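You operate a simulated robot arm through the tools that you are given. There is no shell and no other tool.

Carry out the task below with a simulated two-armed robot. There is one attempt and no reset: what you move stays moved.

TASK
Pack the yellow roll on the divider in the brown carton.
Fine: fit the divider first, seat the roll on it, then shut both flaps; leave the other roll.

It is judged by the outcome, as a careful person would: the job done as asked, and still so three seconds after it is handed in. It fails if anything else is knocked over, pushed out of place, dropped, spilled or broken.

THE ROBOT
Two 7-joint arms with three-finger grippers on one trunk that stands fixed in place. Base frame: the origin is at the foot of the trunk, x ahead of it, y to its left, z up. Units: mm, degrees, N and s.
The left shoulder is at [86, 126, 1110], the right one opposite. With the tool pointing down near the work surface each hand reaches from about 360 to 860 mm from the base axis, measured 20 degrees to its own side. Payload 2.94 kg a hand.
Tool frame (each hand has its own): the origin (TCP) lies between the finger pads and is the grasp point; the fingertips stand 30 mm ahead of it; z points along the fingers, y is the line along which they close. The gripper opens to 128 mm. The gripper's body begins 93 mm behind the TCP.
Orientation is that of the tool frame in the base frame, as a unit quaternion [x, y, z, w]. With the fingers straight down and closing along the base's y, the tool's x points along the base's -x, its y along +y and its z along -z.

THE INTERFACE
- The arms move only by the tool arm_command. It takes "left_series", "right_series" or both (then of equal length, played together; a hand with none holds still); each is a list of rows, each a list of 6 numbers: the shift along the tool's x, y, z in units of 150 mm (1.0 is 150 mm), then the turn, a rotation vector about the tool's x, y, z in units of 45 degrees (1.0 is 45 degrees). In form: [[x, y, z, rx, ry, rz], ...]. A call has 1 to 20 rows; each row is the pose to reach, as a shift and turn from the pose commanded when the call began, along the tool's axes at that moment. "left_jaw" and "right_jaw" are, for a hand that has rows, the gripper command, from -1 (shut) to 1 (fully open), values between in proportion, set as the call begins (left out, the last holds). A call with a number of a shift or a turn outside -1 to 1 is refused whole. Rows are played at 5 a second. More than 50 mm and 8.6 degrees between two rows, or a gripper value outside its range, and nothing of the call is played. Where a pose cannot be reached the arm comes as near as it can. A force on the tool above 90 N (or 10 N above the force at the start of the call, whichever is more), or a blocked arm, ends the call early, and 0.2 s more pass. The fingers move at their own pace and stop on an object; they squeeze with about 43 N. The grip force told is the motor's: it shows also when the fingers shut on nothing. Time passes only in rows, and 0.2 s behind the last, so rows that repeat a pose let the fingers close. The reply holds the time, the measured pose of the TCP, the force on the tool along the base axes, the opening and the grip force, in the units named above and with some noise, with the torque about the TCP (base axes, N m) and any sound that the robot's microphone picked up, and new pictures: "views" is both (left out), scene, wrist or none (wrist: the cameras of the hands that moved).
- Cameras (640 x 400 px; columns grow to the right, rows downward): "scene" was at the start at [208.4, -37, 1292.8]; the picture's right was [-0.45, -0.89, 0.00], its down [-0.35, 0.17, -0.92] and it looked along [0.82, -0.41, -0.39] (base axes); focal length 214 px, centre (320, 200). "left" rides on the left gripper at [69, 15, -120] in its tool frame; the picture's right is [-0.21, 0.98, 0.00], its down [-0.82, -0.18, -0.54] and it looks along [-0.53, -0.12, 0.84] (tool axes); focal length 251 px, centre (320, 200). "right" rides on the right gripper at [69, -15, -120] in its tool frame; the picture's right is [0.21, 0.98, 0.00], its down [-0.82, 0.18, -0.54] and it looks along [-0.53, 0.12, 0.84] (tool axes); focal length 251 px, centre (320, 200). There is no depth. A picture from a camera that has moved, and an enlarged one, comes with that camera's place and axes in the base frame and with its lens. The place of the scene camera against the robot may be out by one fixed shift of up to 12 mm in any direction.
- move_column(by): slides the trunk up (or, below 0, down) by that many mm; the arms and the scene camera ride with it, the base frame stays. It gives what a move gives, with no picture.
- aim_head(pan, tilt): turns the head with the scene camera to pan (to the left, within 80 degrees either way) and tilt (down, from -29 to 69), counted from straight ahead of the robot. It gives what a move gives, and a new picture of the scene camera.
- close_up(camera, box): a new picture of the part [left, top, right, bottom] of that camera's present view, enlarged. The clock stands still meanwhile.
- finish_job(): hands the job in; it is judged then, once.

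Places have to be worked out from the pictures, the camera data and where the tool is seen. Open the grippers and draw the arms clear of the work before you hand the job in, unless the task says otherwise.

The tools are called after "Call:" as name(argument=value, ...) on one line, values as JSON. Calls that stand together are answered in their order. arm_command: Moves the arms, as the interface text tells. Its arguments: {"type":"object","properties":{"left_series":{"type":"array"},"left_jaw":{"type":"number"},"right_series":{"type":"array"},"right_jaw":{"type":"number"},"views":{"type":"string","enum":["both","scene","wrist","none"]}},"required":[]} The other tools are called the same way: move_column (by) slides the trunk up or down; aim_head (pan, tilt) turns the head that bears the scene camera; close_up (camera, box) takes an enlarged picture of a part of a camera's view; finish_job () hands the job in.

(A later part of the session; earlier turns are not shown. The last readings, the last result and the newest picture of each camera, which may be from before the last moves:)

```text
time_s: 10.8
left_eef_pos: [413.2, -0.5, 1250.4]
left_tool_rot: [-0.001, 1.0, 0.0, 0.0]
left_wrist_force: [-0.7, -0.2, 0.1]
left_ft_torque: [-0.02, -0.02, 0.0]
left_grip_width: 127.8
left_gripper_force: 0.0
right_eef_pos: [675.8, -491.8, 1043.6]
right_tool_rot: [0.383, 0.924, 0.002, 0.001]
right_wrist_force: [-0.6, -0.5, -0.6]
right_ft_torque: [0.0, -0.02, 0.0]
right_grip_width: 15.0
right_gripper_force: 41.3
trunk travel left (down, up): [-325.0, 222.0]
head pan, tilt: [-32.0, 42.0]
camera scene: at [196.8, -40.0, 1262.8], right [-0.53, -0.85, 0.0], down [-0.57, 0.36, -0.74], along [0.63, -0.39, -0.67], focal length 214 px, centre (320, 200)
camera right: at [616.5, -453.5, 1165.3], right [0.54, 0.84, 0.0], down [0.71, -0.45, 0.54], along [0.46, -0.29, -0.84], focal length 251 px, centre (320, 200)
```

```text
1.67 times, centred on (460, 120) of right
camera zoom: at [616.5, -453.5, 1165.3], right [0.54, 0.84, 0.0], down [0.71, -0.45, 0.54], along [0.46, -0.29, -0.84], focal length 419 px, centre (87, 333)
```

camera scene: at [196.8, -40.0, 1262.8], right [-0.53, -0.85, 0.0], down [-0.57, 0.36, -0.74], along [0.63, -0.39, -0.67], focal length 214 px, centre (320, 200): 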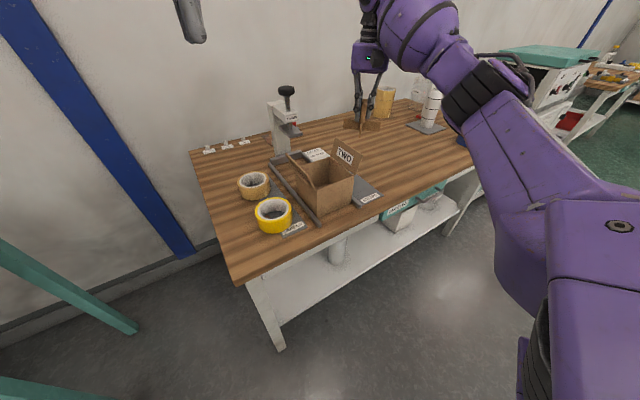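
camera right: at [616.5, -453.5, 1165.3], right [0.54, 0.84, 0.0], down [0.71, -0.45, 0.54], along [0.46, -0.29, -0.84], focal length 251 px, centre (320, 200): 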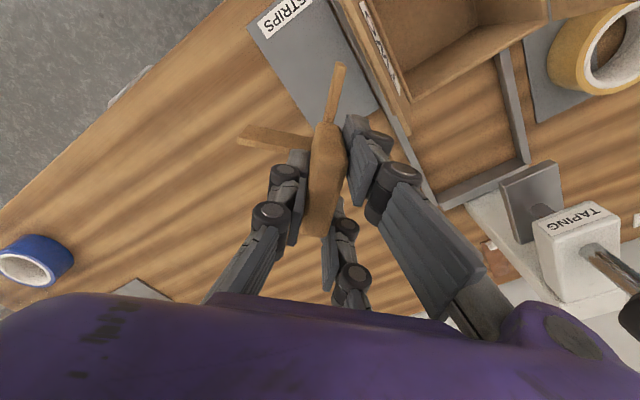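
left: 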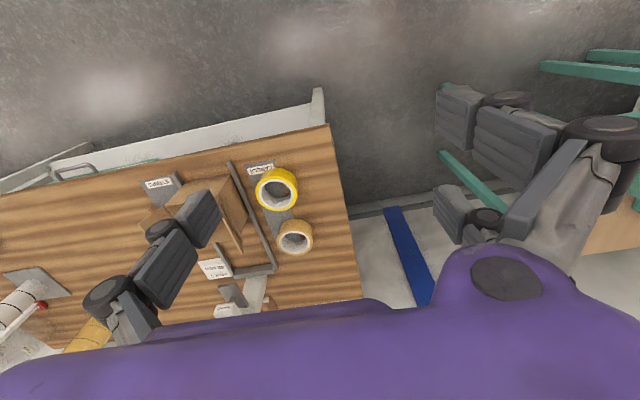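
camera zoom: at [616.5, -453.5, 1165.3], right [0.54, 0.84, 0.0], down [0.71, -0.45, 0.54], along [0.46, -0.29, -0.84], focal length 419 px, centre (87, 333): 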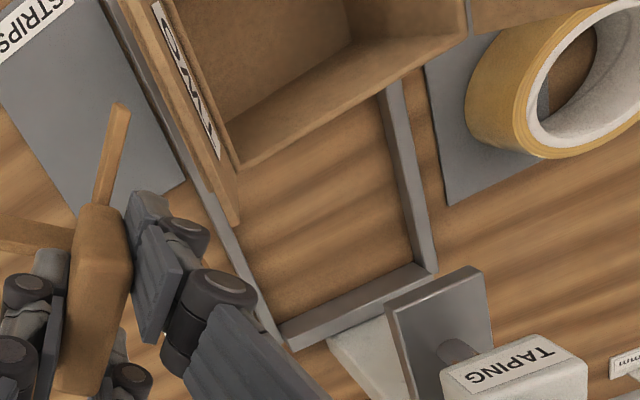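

The divider hangs level and well clear; the carton refines to x 594–716, y -402…-271, rim z ≈ 885, centre about (655, -337). I carry the divider over the carton's centre at this height.

Call:
arm_command(right_series=[[0.2, 0.155, 0, 0, 0, 0], [0.41, 0.315, 0, 0, 0, 0], [0.61, 0.47, 0, 0, 0, 0], [0.815, 0.627, 0, 0, 0, 0], [0.815, 0.627, 0, 0, 0, 0]], views="both")

Call:
close_up(camera="scene", box=[240, 80, 400, 220])

Call:
close_up(camera="right", box=[180, 0, 460, 240])

```text
time_s: 12.0
left_eef_pos: [413.7, -0.6, 1250.8]
left_tool_rot: [-0.001, 1.0, 0.0, 0.0]
left_wrist_force: [0.1, -0.3, 0.6]
left_ft_torque: [0.04, 0.02, 0.02]
left_grip_width: 128.1
left_gripper_force: 0.1
right_eef_pos: [654.8, -337.7, 1045.3]
right_tool_rot: [0.382, 0.924, 0.001, 0.001]
right_wrist_force: [0.0, 0.3, 0.2]
right_ft_torque: [-0.02, -0.02, -0.03]
right_grip_width: 15.0
right_gripper_force: 41.6
trunk travel left (down, up): [-325.0, 222.0]
head pan, tilt: [-32.0, 42.0]
camera scene: at [196.5, -40.1, 1262.9], right [-0.53, -0.85, 0.0], down [-0.57, 0.35, -0.74], along [0.63, -0.39, -0.67], focal length 214 px, centre (320, 200)
camera right: at [596.5, -300.2, 1166.1], right [0.54, 0.84, 0.0], down [0.71, -0.45, 0.54], along [0.46, -0.29, -0.84], focal length 251 px, centre (320, 200)
```

scene: 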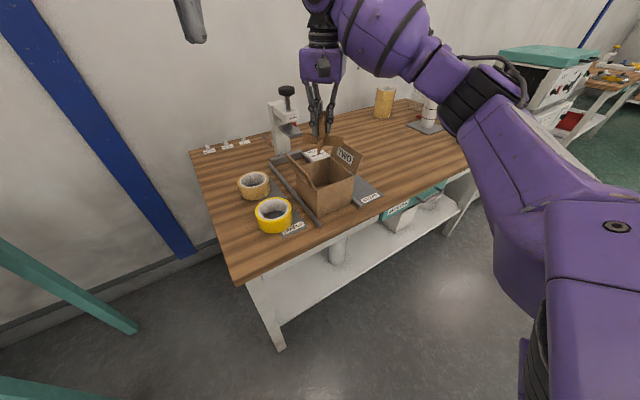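
right: 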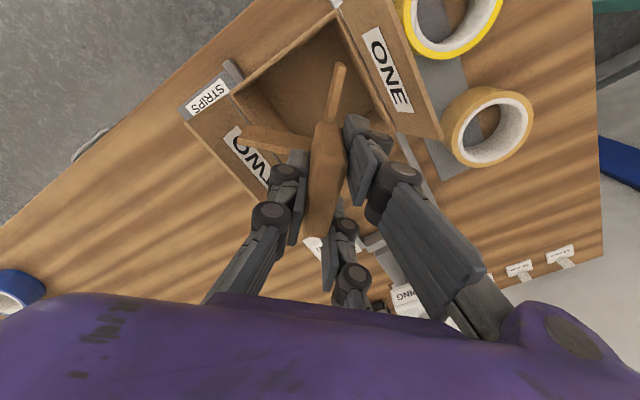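

```text
2.86 times, centred on (320, 150) of scene
camera zoom: at [196.5, -40.1, 1262.9], right [-0.53, -0.85, 0.0], down [-0.57, 0.35, -0.74], along [0.63, -0.39, -0.67], focal length 613 px, centre (320, 343)
```

zoom: 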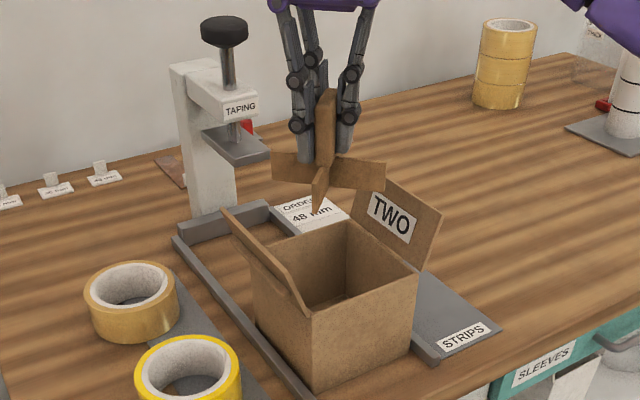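

```text
1.67 times, centred on (320, 120) of right
camera zoom: at [596.5, -300.2, 1166.1], right [0.54, 0.84, 0.0], down [0.71, -0.45, 0.54], along [0.46, -0.29, -0.84], focal length 419 px, centre (320, 333)
```

zoom: 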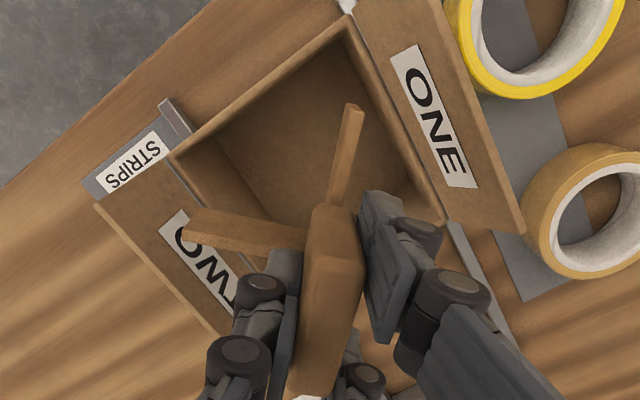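

The divider hangs centred over the opening. I lower it 150 mm into the carton along a straight line and check.

Call:
arm_command(right_series=[[0, 0, 0.2, 0, 0, 0], [0, 0, 0.4, 0, 0, 0], [0, 0, 0.6, 0, 0, 0], [0, 0, 0.8, 0, 0, 0], [0, 0, 1.0, 0, 0, 0], [0, 0, 1.0, 0, 0, 0]], views="both")

Call:
close_up(camera="scene", box=[240, 80, 400, 220])

Call:
close_up(camera="right", box=[180, 0, 460, 240])

```text
time_s: 13.4
left_eef_pos: [413.1, 0.9, 1250.6]
left_tool_rot: [-0.001, 1.0, -0.001, -0.001]
left_wrist_force: [0.4, 0.4, -0.5]
left_ft_torque: [-0.01, -0.01, 0.01]
left_grip_width: 127.8
left_gripper_force: 0.3
right_eef_pos: [654.8, -336.2, 891.7]
right_tool_rot: [0.383, 0.924, 0.001, 0.001]
right_wrist_force: [-0.3, -0.1, -0.4]
right_ft_torque: [0.0, -0.05, 0.01]
right_grip_width: 15.0
right_gripper_force: 41.3
trunk travel left (down, up): [-325.0, 222.0]
head pan, tilt: [-32.0, 42.0]
camera scene: at [203.0, -30.9, 1267.0], right [-0.42, -0.91, 0.0], down [-0.57, 0.27, -0.77], along [0.7, -0.32, -0.63], focal length 214 px, centre (320, 200)
camera right: at [595.2, -299.5, 1012.2], right [0.54, 0.84, 0.0], down [0.71, -0.45, 0.54], along [0.46, -0.29, -0.84], focal length 251 px, centre (320, 200)
```

scene: 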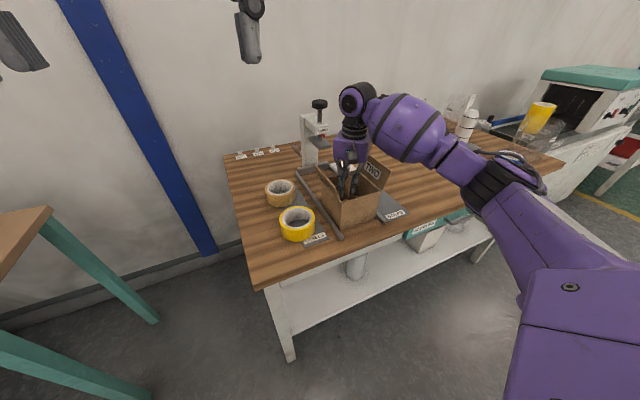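
right: 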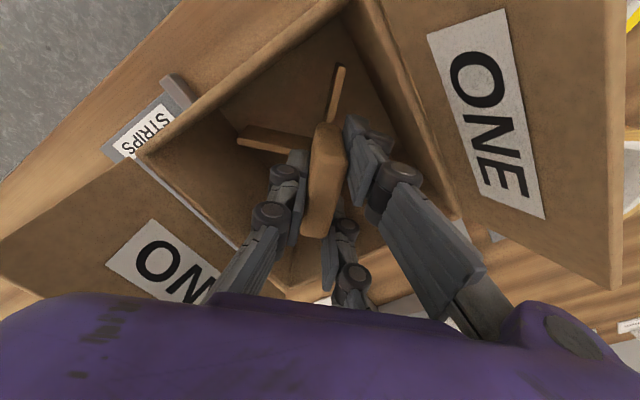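

```text
2.86 times, centred on (320, 150) of scene
camera zoom: at [203.0, -30.9, 1267.0], right [-0.42, -0.91, 0.0], down [-0.57, 0.27, -0.77], along [0.7, -0.32, -0.63], focal length 613 px, centre (320, 343)
```

zoom: 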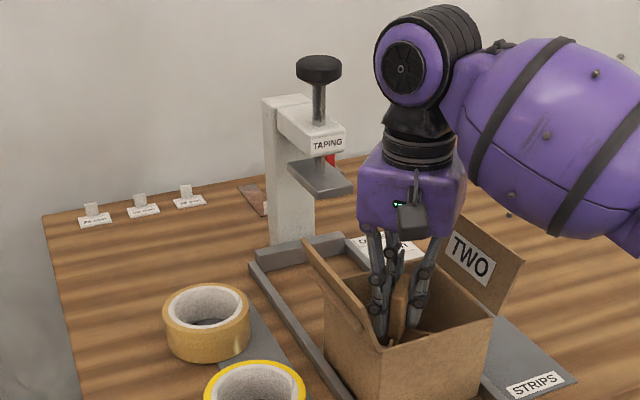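

```text
1.67 times, centred on (320, 120) of right
camera zoom: at [595.2, -299.5, 1012.2], right [0.54, 0.84, 0.0], down [0.71, -0.45, 0.54], along [0.46, -0.29, -0.84], focal length 419 px, centre (320, 333)
```

zoom: 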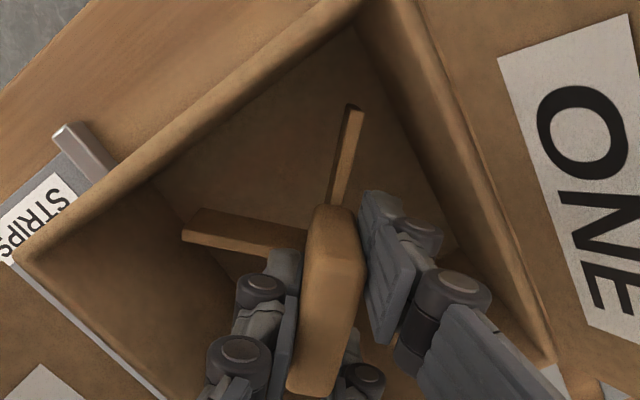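

The divider is inside the carton, clear of all walls. I lower further in small steps, watching the force for contact with the floor.

Call:
arm_command(right_series=[[0, 0, 0.1, 0, 0, 0], [0, 0, 0.2, 0, 0, 0], [0, 0, 0.24, 0, 0, 0], [0, 0, 0.26, 0, 0, 0], [0, 0, 0.27, 0, 0, 0], [0, 0, 0.28, 0, 0, 0], [0, 0, 0.29, 0, 0, 0], [0, 0, 0.3, 0, 0, 0]], views="wrist")

```text
time_s: 15.2
left_eef_pos: [413.7, 0.5, 1249.7]
left_tool_rot: [0.0, 1.0, -0.001, 0.001]
left_wrist_force: [0.0, -0.1, 0.0]
left_ft_torque: [0.01, -0.01, 0.01]
left_grip_width: 128.0
left_gripper_force: 0.1
right_eef_pos: [655.2, -336.4, 849.8]
right_tool_rot: [0.382, 0.924, 0.0, 0.001]
right_wrist_force: [0.5, -0.7, 4.7]
right_ft_torque: [0.12, 0.14, 0.01]
right_grip_width: 14.9
right_gripper_force: 41.2
trunk travel left (down, up): [-325.0, 222.0]
head pan, tilt: [-32.0, 42.0]
camera right: at [596.1, -299.8, 970.3], right [0.54, 0.84, 0.0], down [0.71, -0.45, 0.54], along [0.46, -0.29, -0.84], focal length 251 px, centre (320, 200)
```

right: 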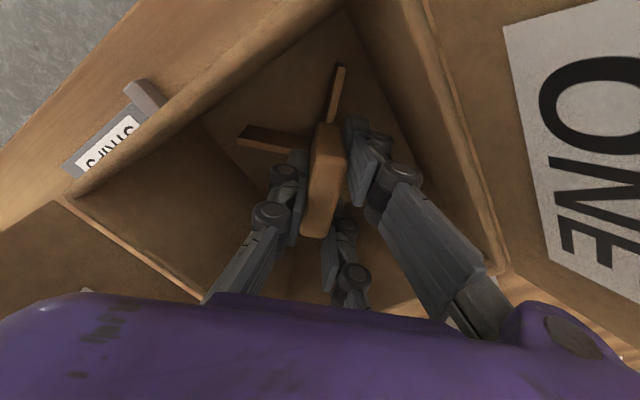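

Upward force of 4.7 N at z = 849.8 shows the divider standing on the carton floor. I open the hand to about 50 mm and then look before withdrawing.

Call:
arm_command(right_series=[[0, 0, 0, 0, 0, 0], [0, 0, 0, 0, 0, 0], [0, 0, 0, 0, 0, 0]], right_jaw=-0.2, views="wrist")

Call:
close_up(camera="right", box=[200, 0, 440, 240])

```text
time_s: 16.0
left_eef_pos: [413.4, -0.7, 1249.2]
left_tool_rot: [-0.001, 1.0, 0.0, 0.0]
left_wrist_force: [0.1, 0.0, 0.3]
left_ft_torque: [0.01, 0.0, -0.01]
left_grip_width: 127.9
left_gripper_force: 0.0
right_eef_pos: [655.2, -337.3, 847.9]
right_tool_rot: [0.383, 0.924, 0.001, 0.0]
right_wrist_force: [-0.2, 0.3, 0.7]
right_ft_torque: [-0.01, 0.03, 0.02]
right_grip_width: 51.6
right_gripper_force: 0.0
trunk travel left (down, up): [-325.0, 222.0]
head pan, tilt: [-32.0, 42.0]
camera right: at [596.3, -299.8, 969.4], right [0.54, 0.84, 0.0], down [0.71, -0.45, 0.54], along [0.46, -0.29, -0.84], focal length 251 px, centre (320, 200)
```

right: 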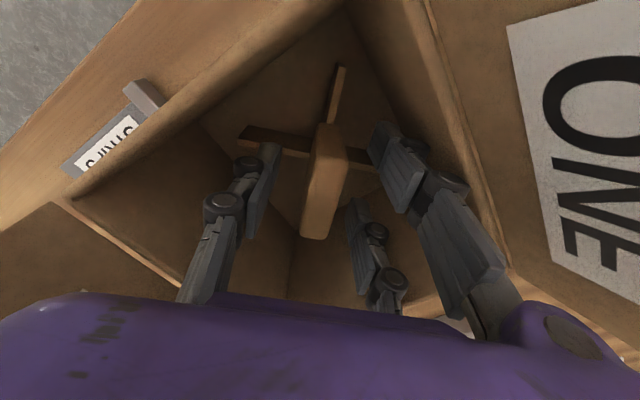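

```text
1.67 times, centred on (320, 120) of right
camera zoom: at [596.3, -299.8, 969.4], right [0.54, 0.84, 0.0], down [0.71, -0.45, 0.54], along [0.46, -0.29, -0.84], focal length 419 px, centre (320, 333)
```

zoom: 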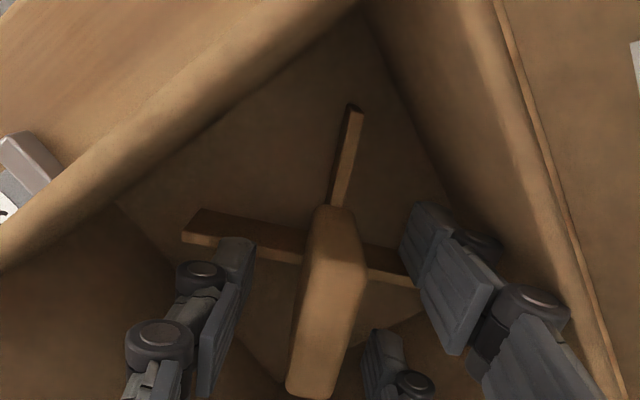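

The divider stands upright, free of the fingers. I withdraw straight up.

Call:
arm_command(right_series=[[0, 0, -0.1, 0, 0, 0], [0, 0, -0.3, 0, 0, 0], [0, 0, -0.55, 0, 0, 0], [0, 0, -0.8, 0, 0, 0], [0, 0, -1.0, 0, 0, 0]], views="none")

Call:
arm_command(right_series=[[0, 0, -0.3, 0, 0, 0], [0, 0, -0.6, 0, 0, 0], [0, 0, -0.6, 0, 0, 0]], views="both")

Call:
close_up(camera="right", box=[180, 0, 460, 240])

Call:
close_up(camera="scene", box=[220, 100, 400, 240])

```text
time_s: 17.2
left_eef_pos: [412.2, 0.9, 1250.8]
left_tool_rot: [0.0, 1.0, -0.001, 0.001]
left_wrist_force: [-0.8, 0.8, -0.3]
left_ft_torque: [-0.03, -0.01, 0.0]
left_grip_width: 127.9
left_gripper_force: 0.1
right_eef_pos: [651.7, -336.5, 998.2]
right_tool_rot: [0.383, 0.924, 0.001, 0.0]
right_wrist_force: [-0.2, 0.2, -0.4]
right_ft_torque: [-0.02, -0.01, 0.0]
right_grip_width: 51.4
right_gripper_force: 0.1
trunk travel left (down, up): [-325.0, 222.0]
head pan, tilt: [-32.0, 42.0]
```

```text
time_s: 18.0
left_eef_pos: [413.9, -1.6, 1250.1]
left_tool_rot: [-0.001, 1.0, 0.0, 0.0]
left_wrist_force: [0.2, 0.3, -0.3]
left_ft_torque: [0.01, -0.01, -0.01]
left_grip_width: 127.9
left_gripper_force: 0.0
right_eef_pos: [654.4, -337.2, 1086.3]
right_tool_rot: [0.383, 0.924, 0.001, 0.001]
right_wrist_force: [-0.5, 0.6, -0.1]
right_ft_torque: [0.01, 0.02, 0.0]
right_grip_width: 51.4
right_gripper_force: 0.0
trunk travel left (down, up): [-325.0, 222.0]
head pan, tilt: [-32.0, 42.0]
camera scene: at [197.1, -40.0, 1262.7], right [-0.53, -0.85, 0.0], down [-0.57, 0.35, -0.74], along [0.63, -0.39, -0.67], focal length 214 px, centre (320, 200)
camera right: at [596.5, -299.4, 1207.4], right [0.54, 0.84, 0.0], down [0.71, -0.45, 0.54], along [0.46, -0.29, -0.84], focal length 251 px, centre (320, 200)
```

scene: 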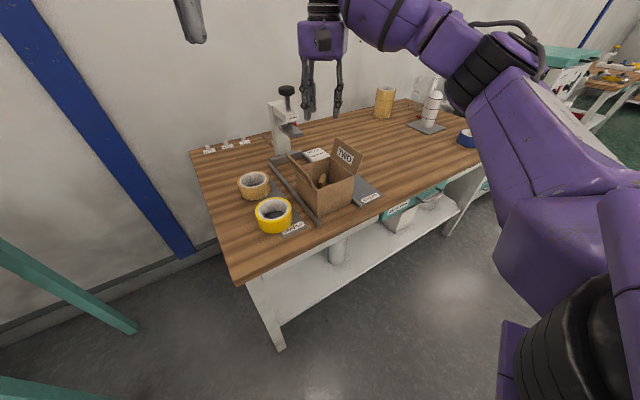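
right: 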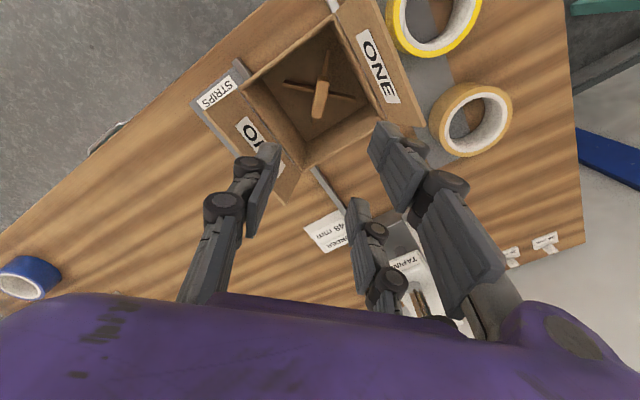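

```text
1.67 times, centred on (320, 120) of right
camera zoom: at [596.5, -299.4, 1207.4], right [0.54, 0.84, 0.0], down [0.71, -0.45, 0.54], along [0.46, -0.29, -0.84], focal length 419 px, centre (320, 333)
```

zoom: 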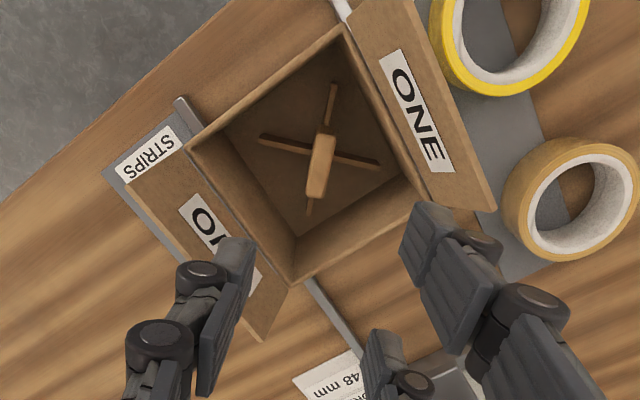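

```text
2.86 times, centred on (310, 170) of scene
camera zoom: at [197.1, -40.0, 1262.7], right [-0.53, -0.85, 0.0], down [-0.57, 0.35, -0.74], along [0.63, -0.39, -0.67], focal length 613 px, centre (349, 286)
```

zoom: 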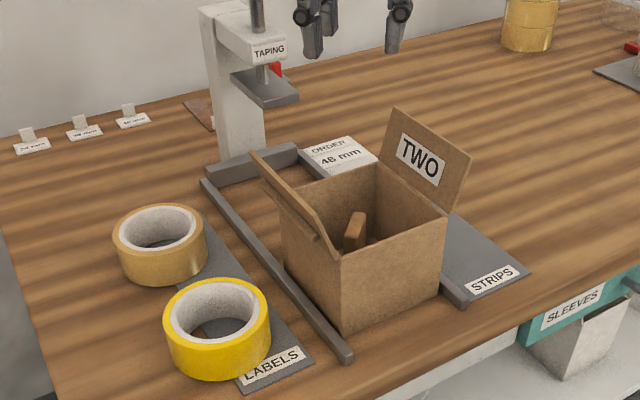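

The divider sits squarely inside on the floor. Next the yellow roll: I carry the right hand at this height over to it, opening the jaw fully, to measure the roll from above.

Call:
arm_command(right_series=[[0.23, 0.18, 0, 0, 0, 0], [0.47, 0.36, 0, 0, 0, 0], [0.71, 0.54, 0, 0, 0, 0], [0.943, 0.717, 0, 0, 0, 0], [0.943, 0.717, 0, 0, 0, 0]], right_jaw=1.0, views="both")

Call:
close_up(camera="right", box=[200, 0, 440, 200])

Call:
close_up(camera="left", box=[200, 140, 340, 280])

```text
time_s: 19.2
left_eef_pos: [413.0, -0.6, 1249.8]
left_tool_rot: [-0.001, 1.0, 0.0, -0.001]
left_wrist_force: [0.0, -0.2, 0.6]
left_ft_torque: [0.0, 0.0, 0.01]
left_grip_width: 128.1
left_gripper_force: 0.0
right_eef_pos: [630.2, -162.2, 1089.2]
right_tool_rot: [0.382, 0.924, 0.0, 0.0]
right_wrist_force: [0.8, 0.2, -0.9]
right_ft_torque: [0.05, -0.03, -0.01]
right_grip_width: 128.2
right_gripper_force: 0.0
trunk travel left (down, up): [-325.0, 222.0]
head pan, tilt: [-32.0, 42.0]
camera scene: at [196.3, -40.3, 1262.9], right [-0.53, -0.85, 0.0], down [-0.57, 0.35, -0.74], along [0.63, -0.39, -0.67], focal length 214 px, centre (320, 200)
camera right: at [571.6, -124.0, 1209.8], right [0.54, 0.84, 0.0], down [0.71, -0.45, 0.54], along [0.46, -0.29, -0.84], focal length 251 px, centre (320, 200)
```

scene: 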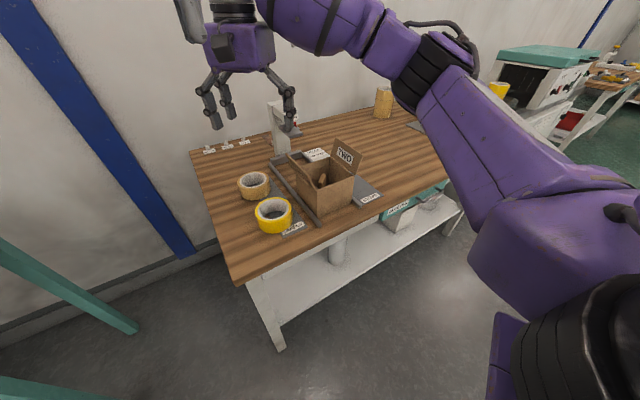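
right: 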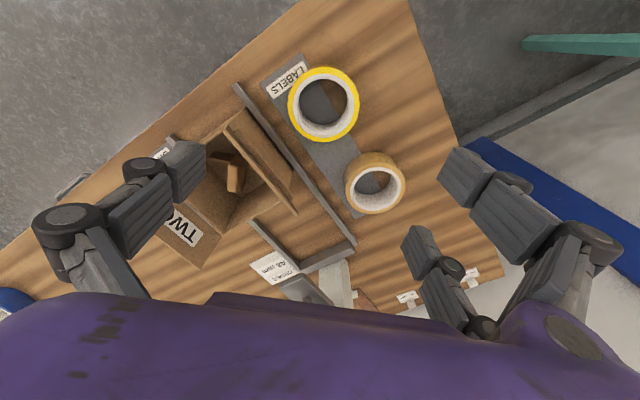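

```text
2.00 times, centred on (320, 100) of right
camera zoom: at [571.6, -124.0, 1209.8], right [0.54, 0.84, 0.0], down [0.71, -0.45, 0.54], along [0.46, -0.29, -0.84], focal length 503 px, centre (320, 400)
```

zoom: 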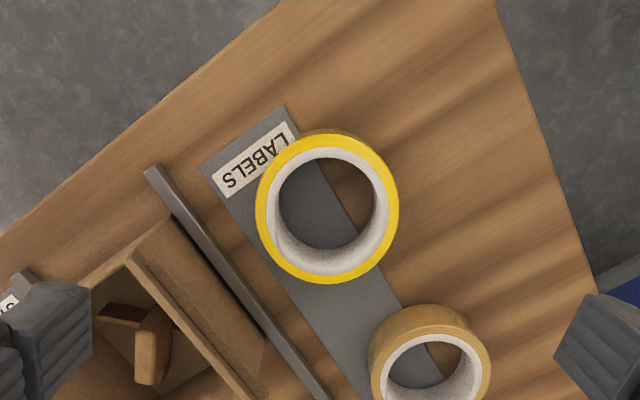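

```text
2.86 times, centred on (270, 210) of left
camera zoom: at [343.0, 13.9, 1369.9], right [0.21, 0.98, 0.0], down [0.82, -0.18, 0.54], along [0.53, -0.12, -0.84], focal length 718 px, centre (463, 171)
```

zoom: 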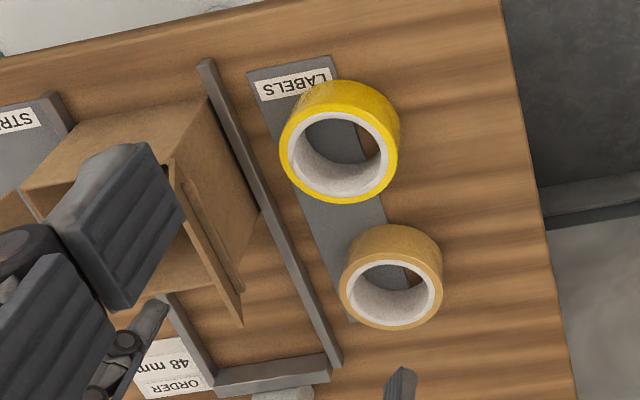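

The roll's top centre comes out near (643, -164) with a diameter near 104 mm. I move down to about 125 mm above it for a finer measurement.

Call:
arm_command(right_series=[[-0.02, 0.015, 0.22, 0, 0, 0], [-0.04, 0.03, 0.44, 0, 0, 0], [-0.066, 0.047, 0.66, 0, 0, 0], [-0.066, 0.047, 0.86, 0, 0, 0], [-0.066, 0.047, 0.86, 0, 0, 0]], views="both")

Call:
close_up(camera="right", box=[220, 0, 440, 200])

Call:
close_up(camera="scene", box=[220, 120, 360, 250])

```text
time_s: 20.4
left_eef_pos: [413.6, 0.4, 1250.9]
left_tool_rot: [0.0, 1.0, -0.001, 0.0]
left_wrist_force: [-0.7, -0.7, 0.3]
left_ft_torque: [0.0, -0.01, 0.03]
left_grip_width: 128.2
left_gripper_force: 0.0
right_eef_pos: [641.6, -166.5, 960.4]
right_tool_rot: [0.383, 0.924, 0.0, 0.001]
right_wrist_force: [-0.7, 0.4, -0.7]
right_ft_torque: [-0.01, -0.02, 0.01]
right_grip_width: 128.2
right_gripper_force: 0.1
trunk travel left (down, up): [-325.0, 222.0]
head pan, tilt: [-32.0, 42.0]
camera scene: at [196.2, -39.5, 1263.0], right [-0.53, -0.85, 0.0], down [-0.57, 0.35, -0.74], along [0.63, -0.39, -0.67], focal length 214 px, centre (320, 200)
camera right: at [582.4, -127.9, 1080.5], right [0.54, 0.84, 0.0], down [0.71, -0.45, 0.54], along [0.46, -0.29, -0.84], focal length 251 px, centre (320, 200)
```

scene: 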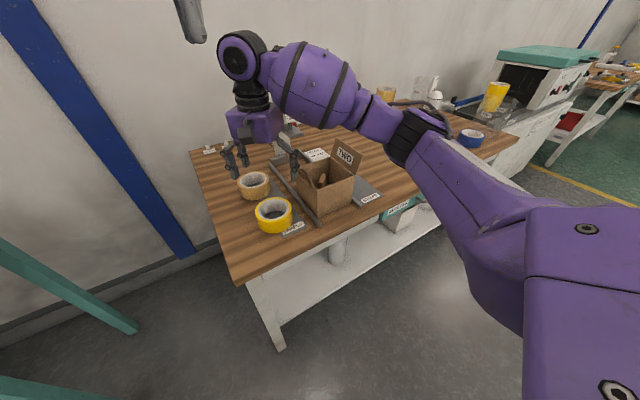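
right: 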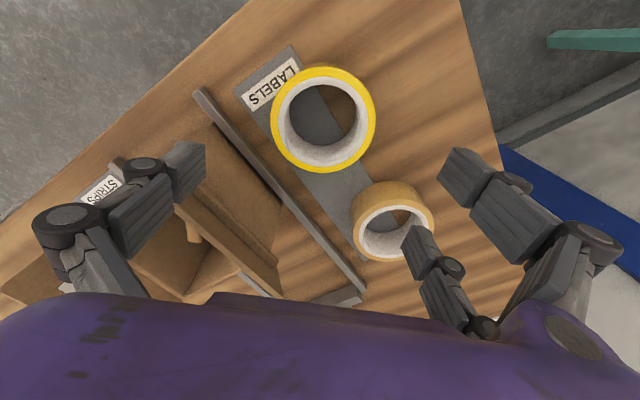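

```text
2.00 times, centred on (330, 100) of right
camera zoom: at [582.4, -127.9, 1080.5], right [0.54, 0.84, 0.0], down [0.71, -0.45, 0.54], along [0.46, -0.29, -0.84], focal length 503 px, centre (300, 400)
```

zoom: 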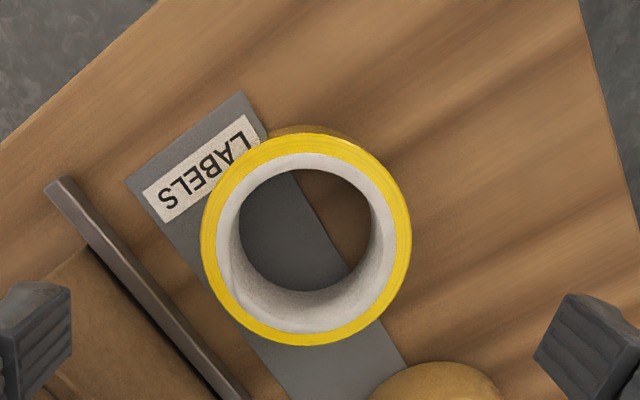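

```text
3.08 times, centred on (290, 185) of scene
camera zoom: at [196.2, -39.5, 1263.0], right [-0.53, -0.85, 0.0], down [-0.57, 0.35, -0.74], along [0.63, -0.39, -0.67], focal length 660 px, centre (412, 246)
```

zoom: 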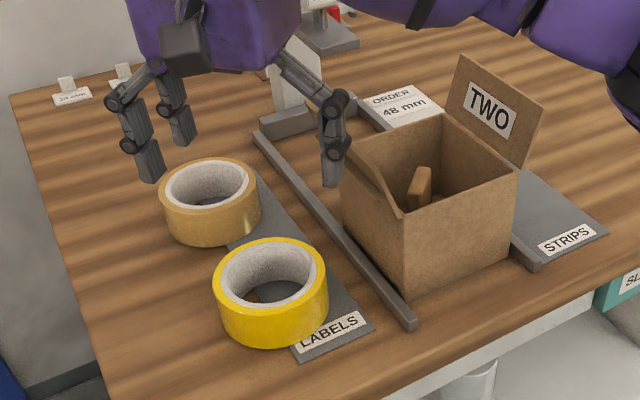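

Roll centre refined to about (642.5, -163), top near z = 832. I correct by 3 mm in each tool axis and go down to just above the roll for a check.

Call:
arm_command(right_series=[[0.02, 0.018, 0.18, 0, 0, 0], [0.02, 0.018, 0.36, 0, 0, 0], [0.02, 0.018, 0.52, 0, 0, 0], [0.02, 0.018, 0.52, 0, 0, 0]], views="both")

Call:
close_up(camera="right", box=[180, 40, 460, 260])

Call:
close_up(camera="scene", box=[200, 120, 360, 250])

```text
time_s: 21.4
left_eef_pos: [412.8, -0.2, 1249.7]
left_tool_rot: [-0.001, 1.0, -0.001, 0.0]
left_wrist_force: [-0.6, 0.8, -0.2]
left_ft_torque: [0.0, -0.01, -0.05]
left_grip_width: 128.0
left_gripper_force: 0.1
right_eef_pos: [642.7, -160.1, 882.3]
right_tool_rot: [0.383, 0.924, 0.001, 0.001]
right_wrist_force: [-0.1, -0.2, 0.5]
right_ft_torque: [0.02, 0.01, 0.03]
right_grip_width: 128.0
right_gripper_force: 0.0
trunk travel left (down, up): [-325.0, 222.0]
head pan, tilt: [-32.0, 42.0]
camera scene: at [198.7, -37.4, 1265.0], right [-0.5, -0.87, 0.0], down [-0.56, 0.32, -0.76], along [0.66, -0.38, -0.65], focal length 214 px, centre (320, 200)
camera right: at [583.7, -122.6, 1002.1], right [0.54, 0.84, 0.0], down [0.71, -0.45, 0.54], along [0.46, -0.29, -0.84], focal length 251 px, centre (320, 200)
```

scene: 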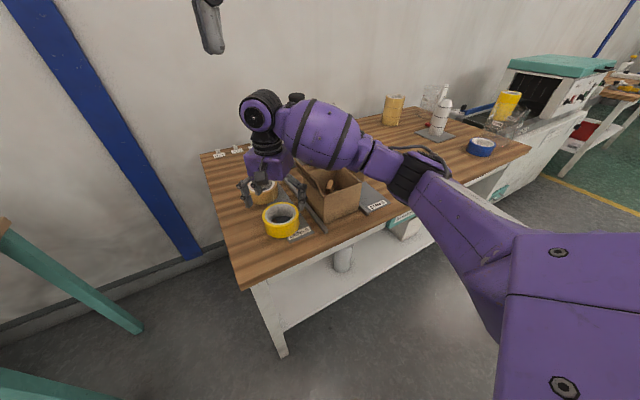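
right: 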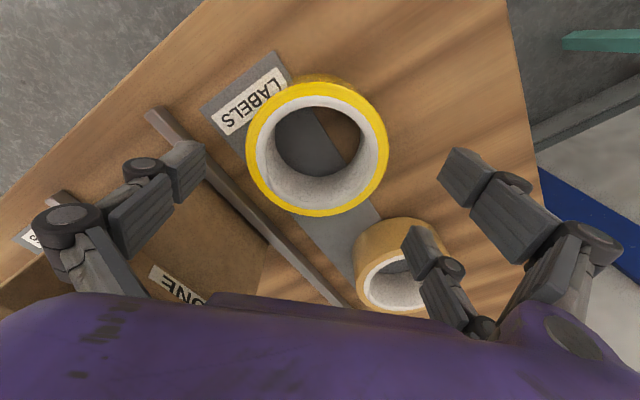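

```text
1.82 times, centred on (320, 150) of right
camera zoom: at [583.7, -122.6, 1002.1], right [0.54, 0.84, 0.0], down [0.71, -0.45, 0.54], along [0.46, -0.29, -0.84], focal length 457 px, centre (320, 291)
```

zoom: 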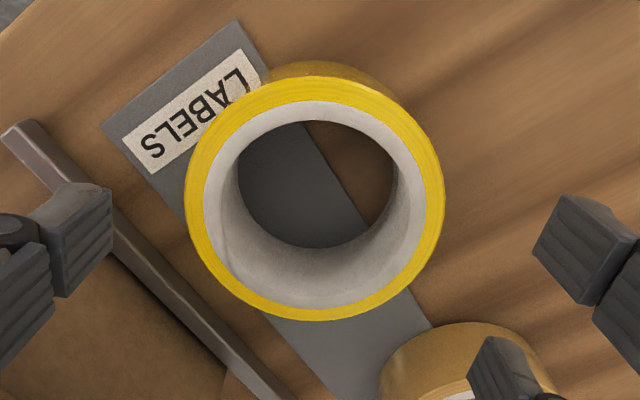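

```text
3.08 times, centred on (280, 185) of scene
camera zoom: at [198.7, -37.4, 1265.0], right [-0.5, -0.87, 0.0], down [-0.56, 0.32, -0.76], along [0.66, -0.38, -0.65], focal length 660 px, centre (443, 246)
```

zoom: 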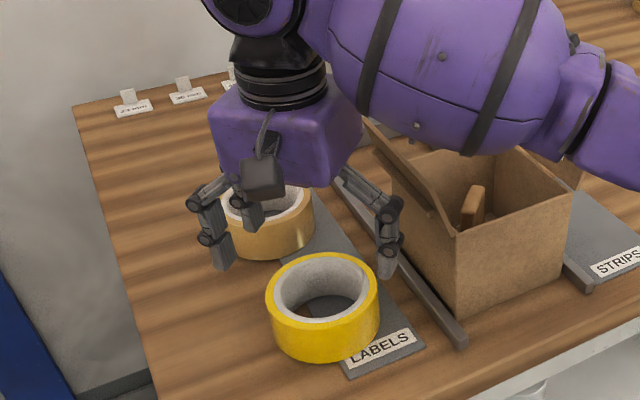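

Fingers straddle the roll evenly, but the right forearm hangs low beside flap ONE and would come close to it further down. I raise the trunk 150 mm so that the forearm slopes down to the hand instead.

Call:
move_column(by=150)

Call:
aim_head(pan=-28, tilt=48)

```text
time_s: 23.2
left_eef_pos: [413.1, -0.8, 1399.4]
left_tool_rot: [-0.002, 1.0, 0.0, -0.001]
left_wrist_force: [0.3, 0.0, -0.4]
left_ft_torque: [0.0, 0.01, 0.01]
left_grip_width: 127.8
left_gripper_force: 0.2
right_eef_pos: [643.0, -158.2, 1029.9]
right_tool_rot: [0.383, 0.924, 0.0, 0.0]
right_wrist_force: [0.3, -0.1, 0.0]
right_ft_torque: [0.01, 0.01, 0.0]
right_grip_width: 128.0
right_gripper_force: 0.0
trunk travel left (down, up): [-475.0, 72.0]
head pan, tilt: [-32.0, 42.0]
```

```text
time_s: 23.8
left_eef_pos: [411.8, -1.0, 1400.0]
left_tool_rot: [-0.001, 1.0, 0.0, 0.0]
left_wrist_force: [0.5, -0.3, -0.6]
left_ft_torque: [0.0, 0.0, 0.0]
left_grip_width: 128.0
left_gripper_force: 0.1
right_eef_pos: [642.4, -158.0, 1031.9]
right_tool_rot: [0.383, 0.924, 0.001, 0.0]
right_wrist_force: [0.3, 0.0, -0.2]
right_ft_torque: [-0.01, 0.01, -0.01]
right_grip_width: 127.8
right_gripper_force: 0.0
trunk travel left (down, up): [-475.0, 72.0]
head pan, tilt: [-28.0, 48.0]
camera scene: at [147.6, -33.0, 1425.7], right [-0.44, -0.9, 0.0], down [-0.58, 0.29, -0.76], along [0.68, -0.34, -0.65], focal length 214 px, centre (320, 200)
```

scene: 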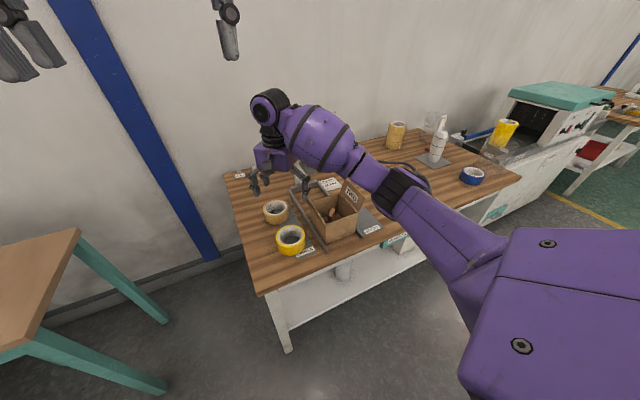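

The forearm now slopes down to the hand. I correct a few mm toward the roll centre (643, -162) and descend again to just above the roll.

Call:
arm_command(right_series=[[-0.02, -0.018, 0.24, 0, 0, 0], [-0.02, -0.018, 0.48, 0, 0, 0], [-0.02, -0.018, 0.72, 0, 0, 0], [-0.02, -0.018, 0.97, 0, 0, 0], [-0.02, -0.018, 0.97, 0, 0, 0]], views="both")

Call:
close_up(camera="right", box=[180, 40, 460, 260])

Call:
close_up(camera="scene", box=[220, 100, 420, 270])

```text
time_s: 25.0
left_eef_pos: [412.3, -1.0, 1402.2]
left_tool_rot: [-0.001, 1.0, -0.001, 0.001]
left_wrist_force: [0.4, 0.0, 0.0]
left_ft_torque: [-0.01, -0.02, -0.02]
left_grip_width: 127.9
left_gripper_force: 0.1
right_eef_pos: [641.4, -164.0, 886.7]
right_tool_rot: [0.383, 0.924, 0.001, 0.001]
right_wrist_force: [-0.6, 0.5, 0.4]
right_ft_torque: [-0.01, 0.0, 0.01]
right_grip_width: 127.9
right_gripper_force: 0.0
trunk travel left (down, up): [-475.0, 72.0]
head pan, tilt: [-28.0, 48.0]
camera scene: at [150.7, -19.3, 1422.6], right [-0.29, -0.96, 0.0], down [-0.65, 0.2, -0.73], along [0.7, -0.21, -0.68], focal length 214 px, centre (320, 200)
camera right: at [582.9, -125.7, 1007.2], right [0.54, 0.84, 0.0], down [0.71, -0.45, 0.54], along [0.46, -0.29, -0.84], focal length 251 px, centre (320, 200)
```

scene: 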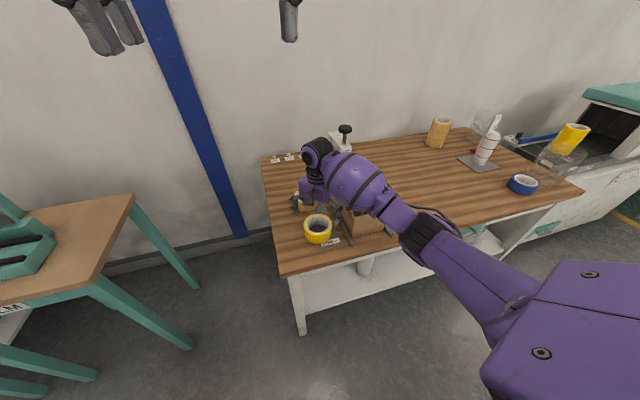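
right: 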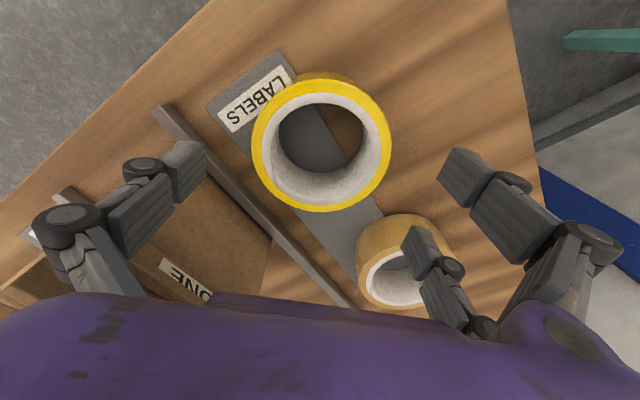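

```text
1.82 times, centred on (320, 150) of right
camera zoom: at [582.9, -125.7, 1007.2], right [0.54, 0.84, 0.0], down [0.71, -0.45, 0.54], along [0.46, -0.29, -0.84], focal length 457 px, centre (320, 291)
```

zoom: 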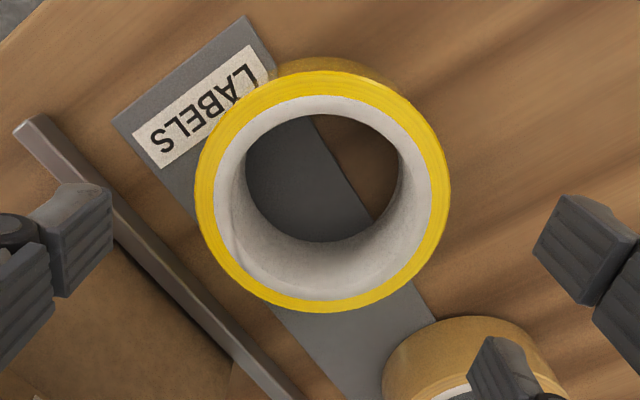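

```text
2.35 times, centred on (320, 185) of scene
camera zoom: at [150.7, -19.3, 1422.6], right [-0.29, -0.96, 0.0], down [-0.65, 0.2, -0.73], along [0.7, -0.21, -0.68], focal length 505 px, centre (320, 235)
```

zoom: 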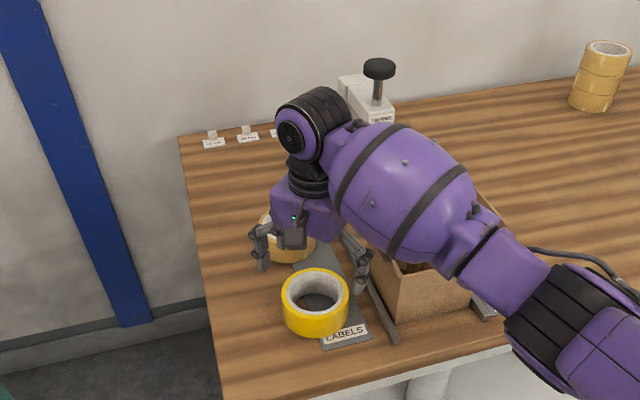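

The forearm is roughly level over the carton's near-left corner, so I give it more margin by raising the trunk another 70 mm before going down.

Call:
move_column(by=70)

Call:
arm_command(right_series=[[0, 0, 0.16, 0, 0, 0], [0, 0, 0.32, 0, 0, 0], [0, 0, 0.467, 0, 0, 0], [0, 0, 0.467, 0, 0, 0]], views="both")

Call:
close_up(camera="right", box=[180, 40, 460, 260])

Call:
close_up(camera="scene", box=[220, 100, 420, 270])

```text
time_s: 26.1
left_eef_pos: [415.7, -0.7, 1468.1]
left_tool_rot: [-0.002, 1.0, 0.0, -0.002]
left_wrist_force: [0.0, -0.6, -0.8]
left_ft_torque: [0.01, 0.07, 0.01]
left_grip_width: 128.0
left_gripper_force: 0.1
right_eef_pos: [642.3, -163.3, 953.7]
right_tool_rot: [0.382, 0.924, -0.001, -0.001]
right_wrist_force: [0.9, 0.2, 0.0]
right_ft_torque: [-0.02, 0.03, 0.01]
right_grip_width: 127.9
right_gripper_force: 0.0
trunk travel left (down, up): [-545.0, 2.0]
head pan, tilt: [-28.0, 48.0]
```

```text
time_s: 27.1
left_eef_pos: [412.3, -1.0, 1470.0]
left_tool_rot: [-0.001, 1.0, -0.001, 0.001]
left_wrist_force: [-1.1, 0.1, 0.1]
left_ft_torque: [-0.01, -0.01, -0.02]
left_grip_width: 128.0
left_gripper_force: 0.0
right_eef_pos: [643.3, -165.7, 886.9]
right_tool_rot: [0.382, 0.924, 0.001, 0.0]
right_wrist_force: [-0.4, 0.7, -0.3]
right_ft_torque: [0.01, 0.01, 0.01]
right_grip_width: 128.2
right_gripper_force: 0.0
trunk travel left (down, up): [-545.0, 2.0]
head pan, tilt: [-28.0, 48.0]
camera scene: at [79.6, -14.7, 1499.0], right [-0.23, -0.97, 0.0], down [-0.67, 0.16, -0.73], along [0.71, -0.17, -0.68], focal length 214 px, centre (320, 200)
camera right: at [585.7, -127.2, 1007.4], right [0.54, 0.84, 0.0], down [0.71, -0.45, 0.54], along [0.46, -0.29, -0.84], focal length 251 px, centre (320, 200)
```

scene: 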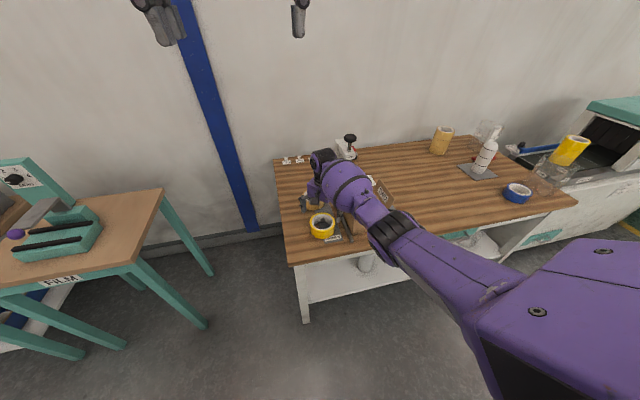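
right: 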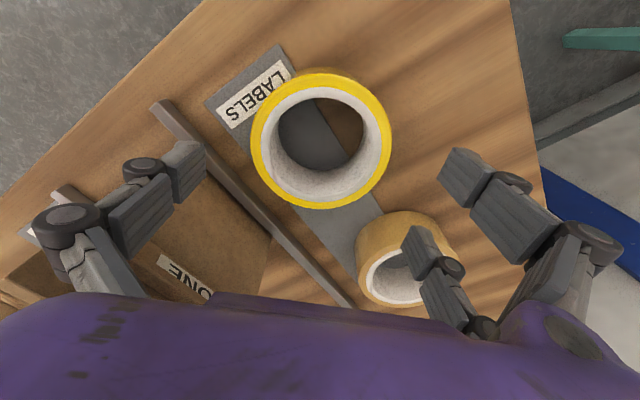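

```text
1.82 times, centred on (320, 150) of right
camera zoom: at [585.7, -127.2, 1007.4], right [0.54, 0.84, 0.0], down [0.71, -0.45, 0.54], along [0.46, -0.29, -0.84], focal length 457 px, centre (320, 291)
```

zoom: 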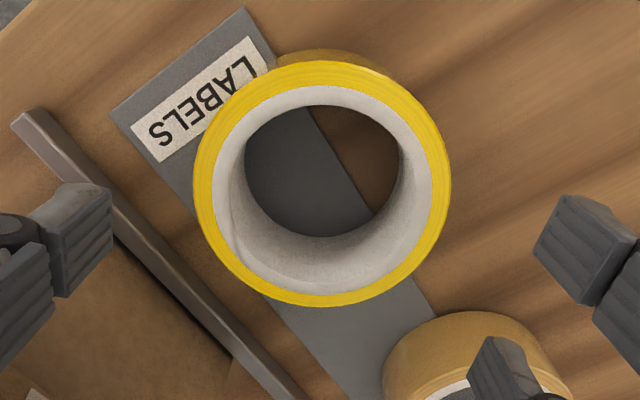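

```text
2.35 times, centred on (320, 185) of scene
camera zoom: at [79.6, -14.7, 1499.0], right [-0.23, -0.97, 0.0], down [-0.67, 0.16, -0.73], along [0.71, -0.17, -0.68], focal length 505 px, centre (320, 235)
```

zoom: 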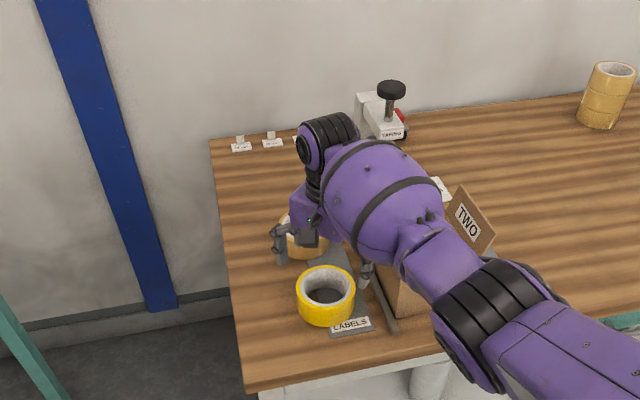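

Using the roll's bottom inner circle (its height is known), the roll centre lies about 3 mm along tool +x from the tool axis. I correct that and lower the open fingers around the roll to TCP z ≈ 820.

Call:
arm_command(right_series=[[0.02, 0.003, 0.0, 0, 0, 0], [0.02, 0.003, 0.15, 0, 0, 0], [0.02, 0.003, 0.3, 0, 0, 0], [0.02, 0.003, 0.44, 0, 0, 0], [0.02, 0.003, 0.44, 0, 0, 0]], views="both")

Call:
close_up(camera="right", box=[180, 40, 460, 260])

Call:
close_up(camera="scene", box=[260, 120, 420, 260])

```text
time_s: 28.3
left_eef_pos: [412.9, -0.5, 1470.4]
left_tool_rot: [-0.001, 1.0, 0.0, 0.001]
left_wrist_force: [-0.5, 0.4, 0.8]
left_ft_torque: [0.0, -0.01, 0.0]
left_grip_width: 128.0
left_gripper_force: 0.1
right_eef_pos: [641.1, -160.4, 819.7]
right_tool_rot: [0.382, 0.924, 0.001, 0.001]
right_wrist_force: [0.1, 0.0, -0.5]
right_ft_torque: [0.0, -0.02, -0.05]
right_grip_width: 128.3
right_gripper_force: 0.1
trunk travel left (down, up): [-545.0, 2.0]
head pan, tilt: [-28.0, 48.0]
camera scene: at [79.9, -15.1, 1499.0], right [-0.24, -0.97, 0.0], down [-0.66, 0.16, -0.73], along [0.71, -0.17, -0.68], focal length 214 px, centre (320, 200)
camera right: at [583.0, -123.4, 940.9], right [0.54, 0.84, 0.0], down [0.71, -0.45, 0.54], along [0.46, -0.29, -0.84], focal length 251 px, centre (320, 200)
```

scene: 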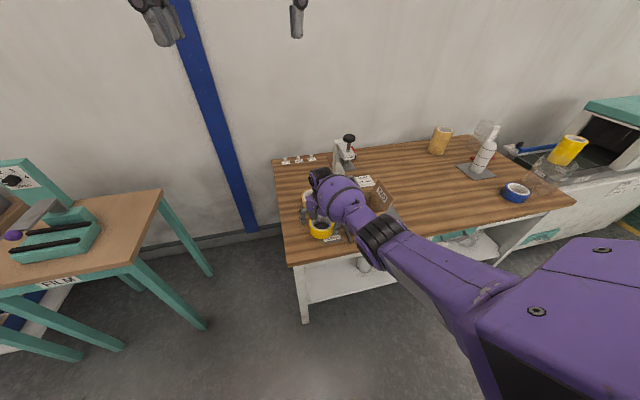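
right: 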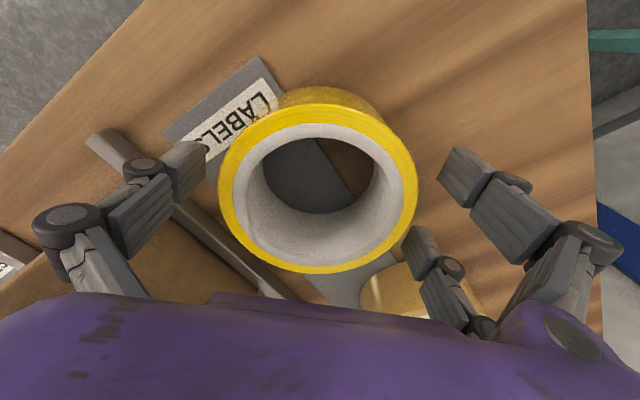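

```text
1.82 times, centred on (320, 150) of right
camera zoom: at [583.0, -123.4, 940.9], right [0.54, 0.84, 0.0], down [0.71, -0.45, 0.54], along [0.46, -0.29, -0.84], focal length 457 px, centre (320, 291)
```

zoom: 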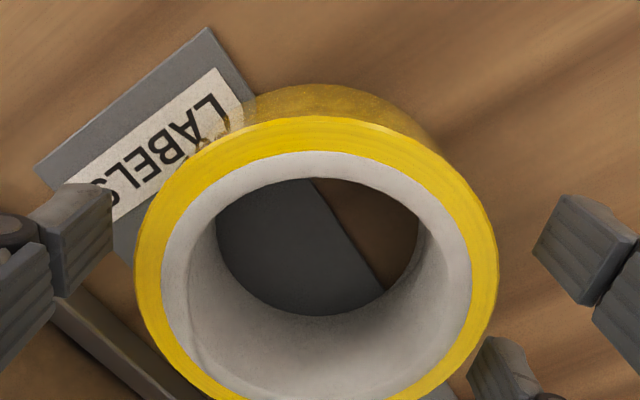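

```text
2.86 times, centred on (340, 190) of scene
camera zoom: at [79.9, -15.1, 1499.0], right [-0.24, -0.97, 0.0], down [-0.66, 0.16, -0.73], along [0.71, -0.17, -0.68], focal length 613 px, centre (263, 229)
```

zoom: 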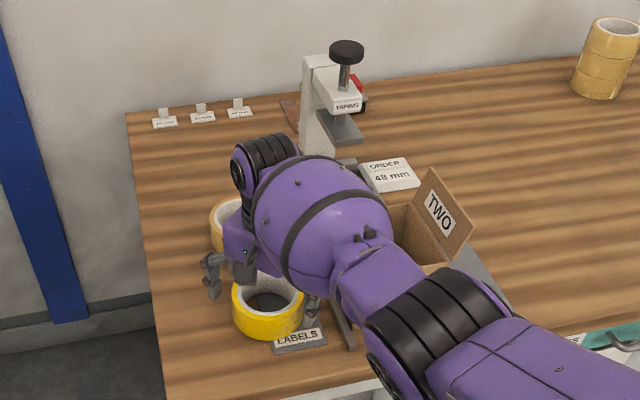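

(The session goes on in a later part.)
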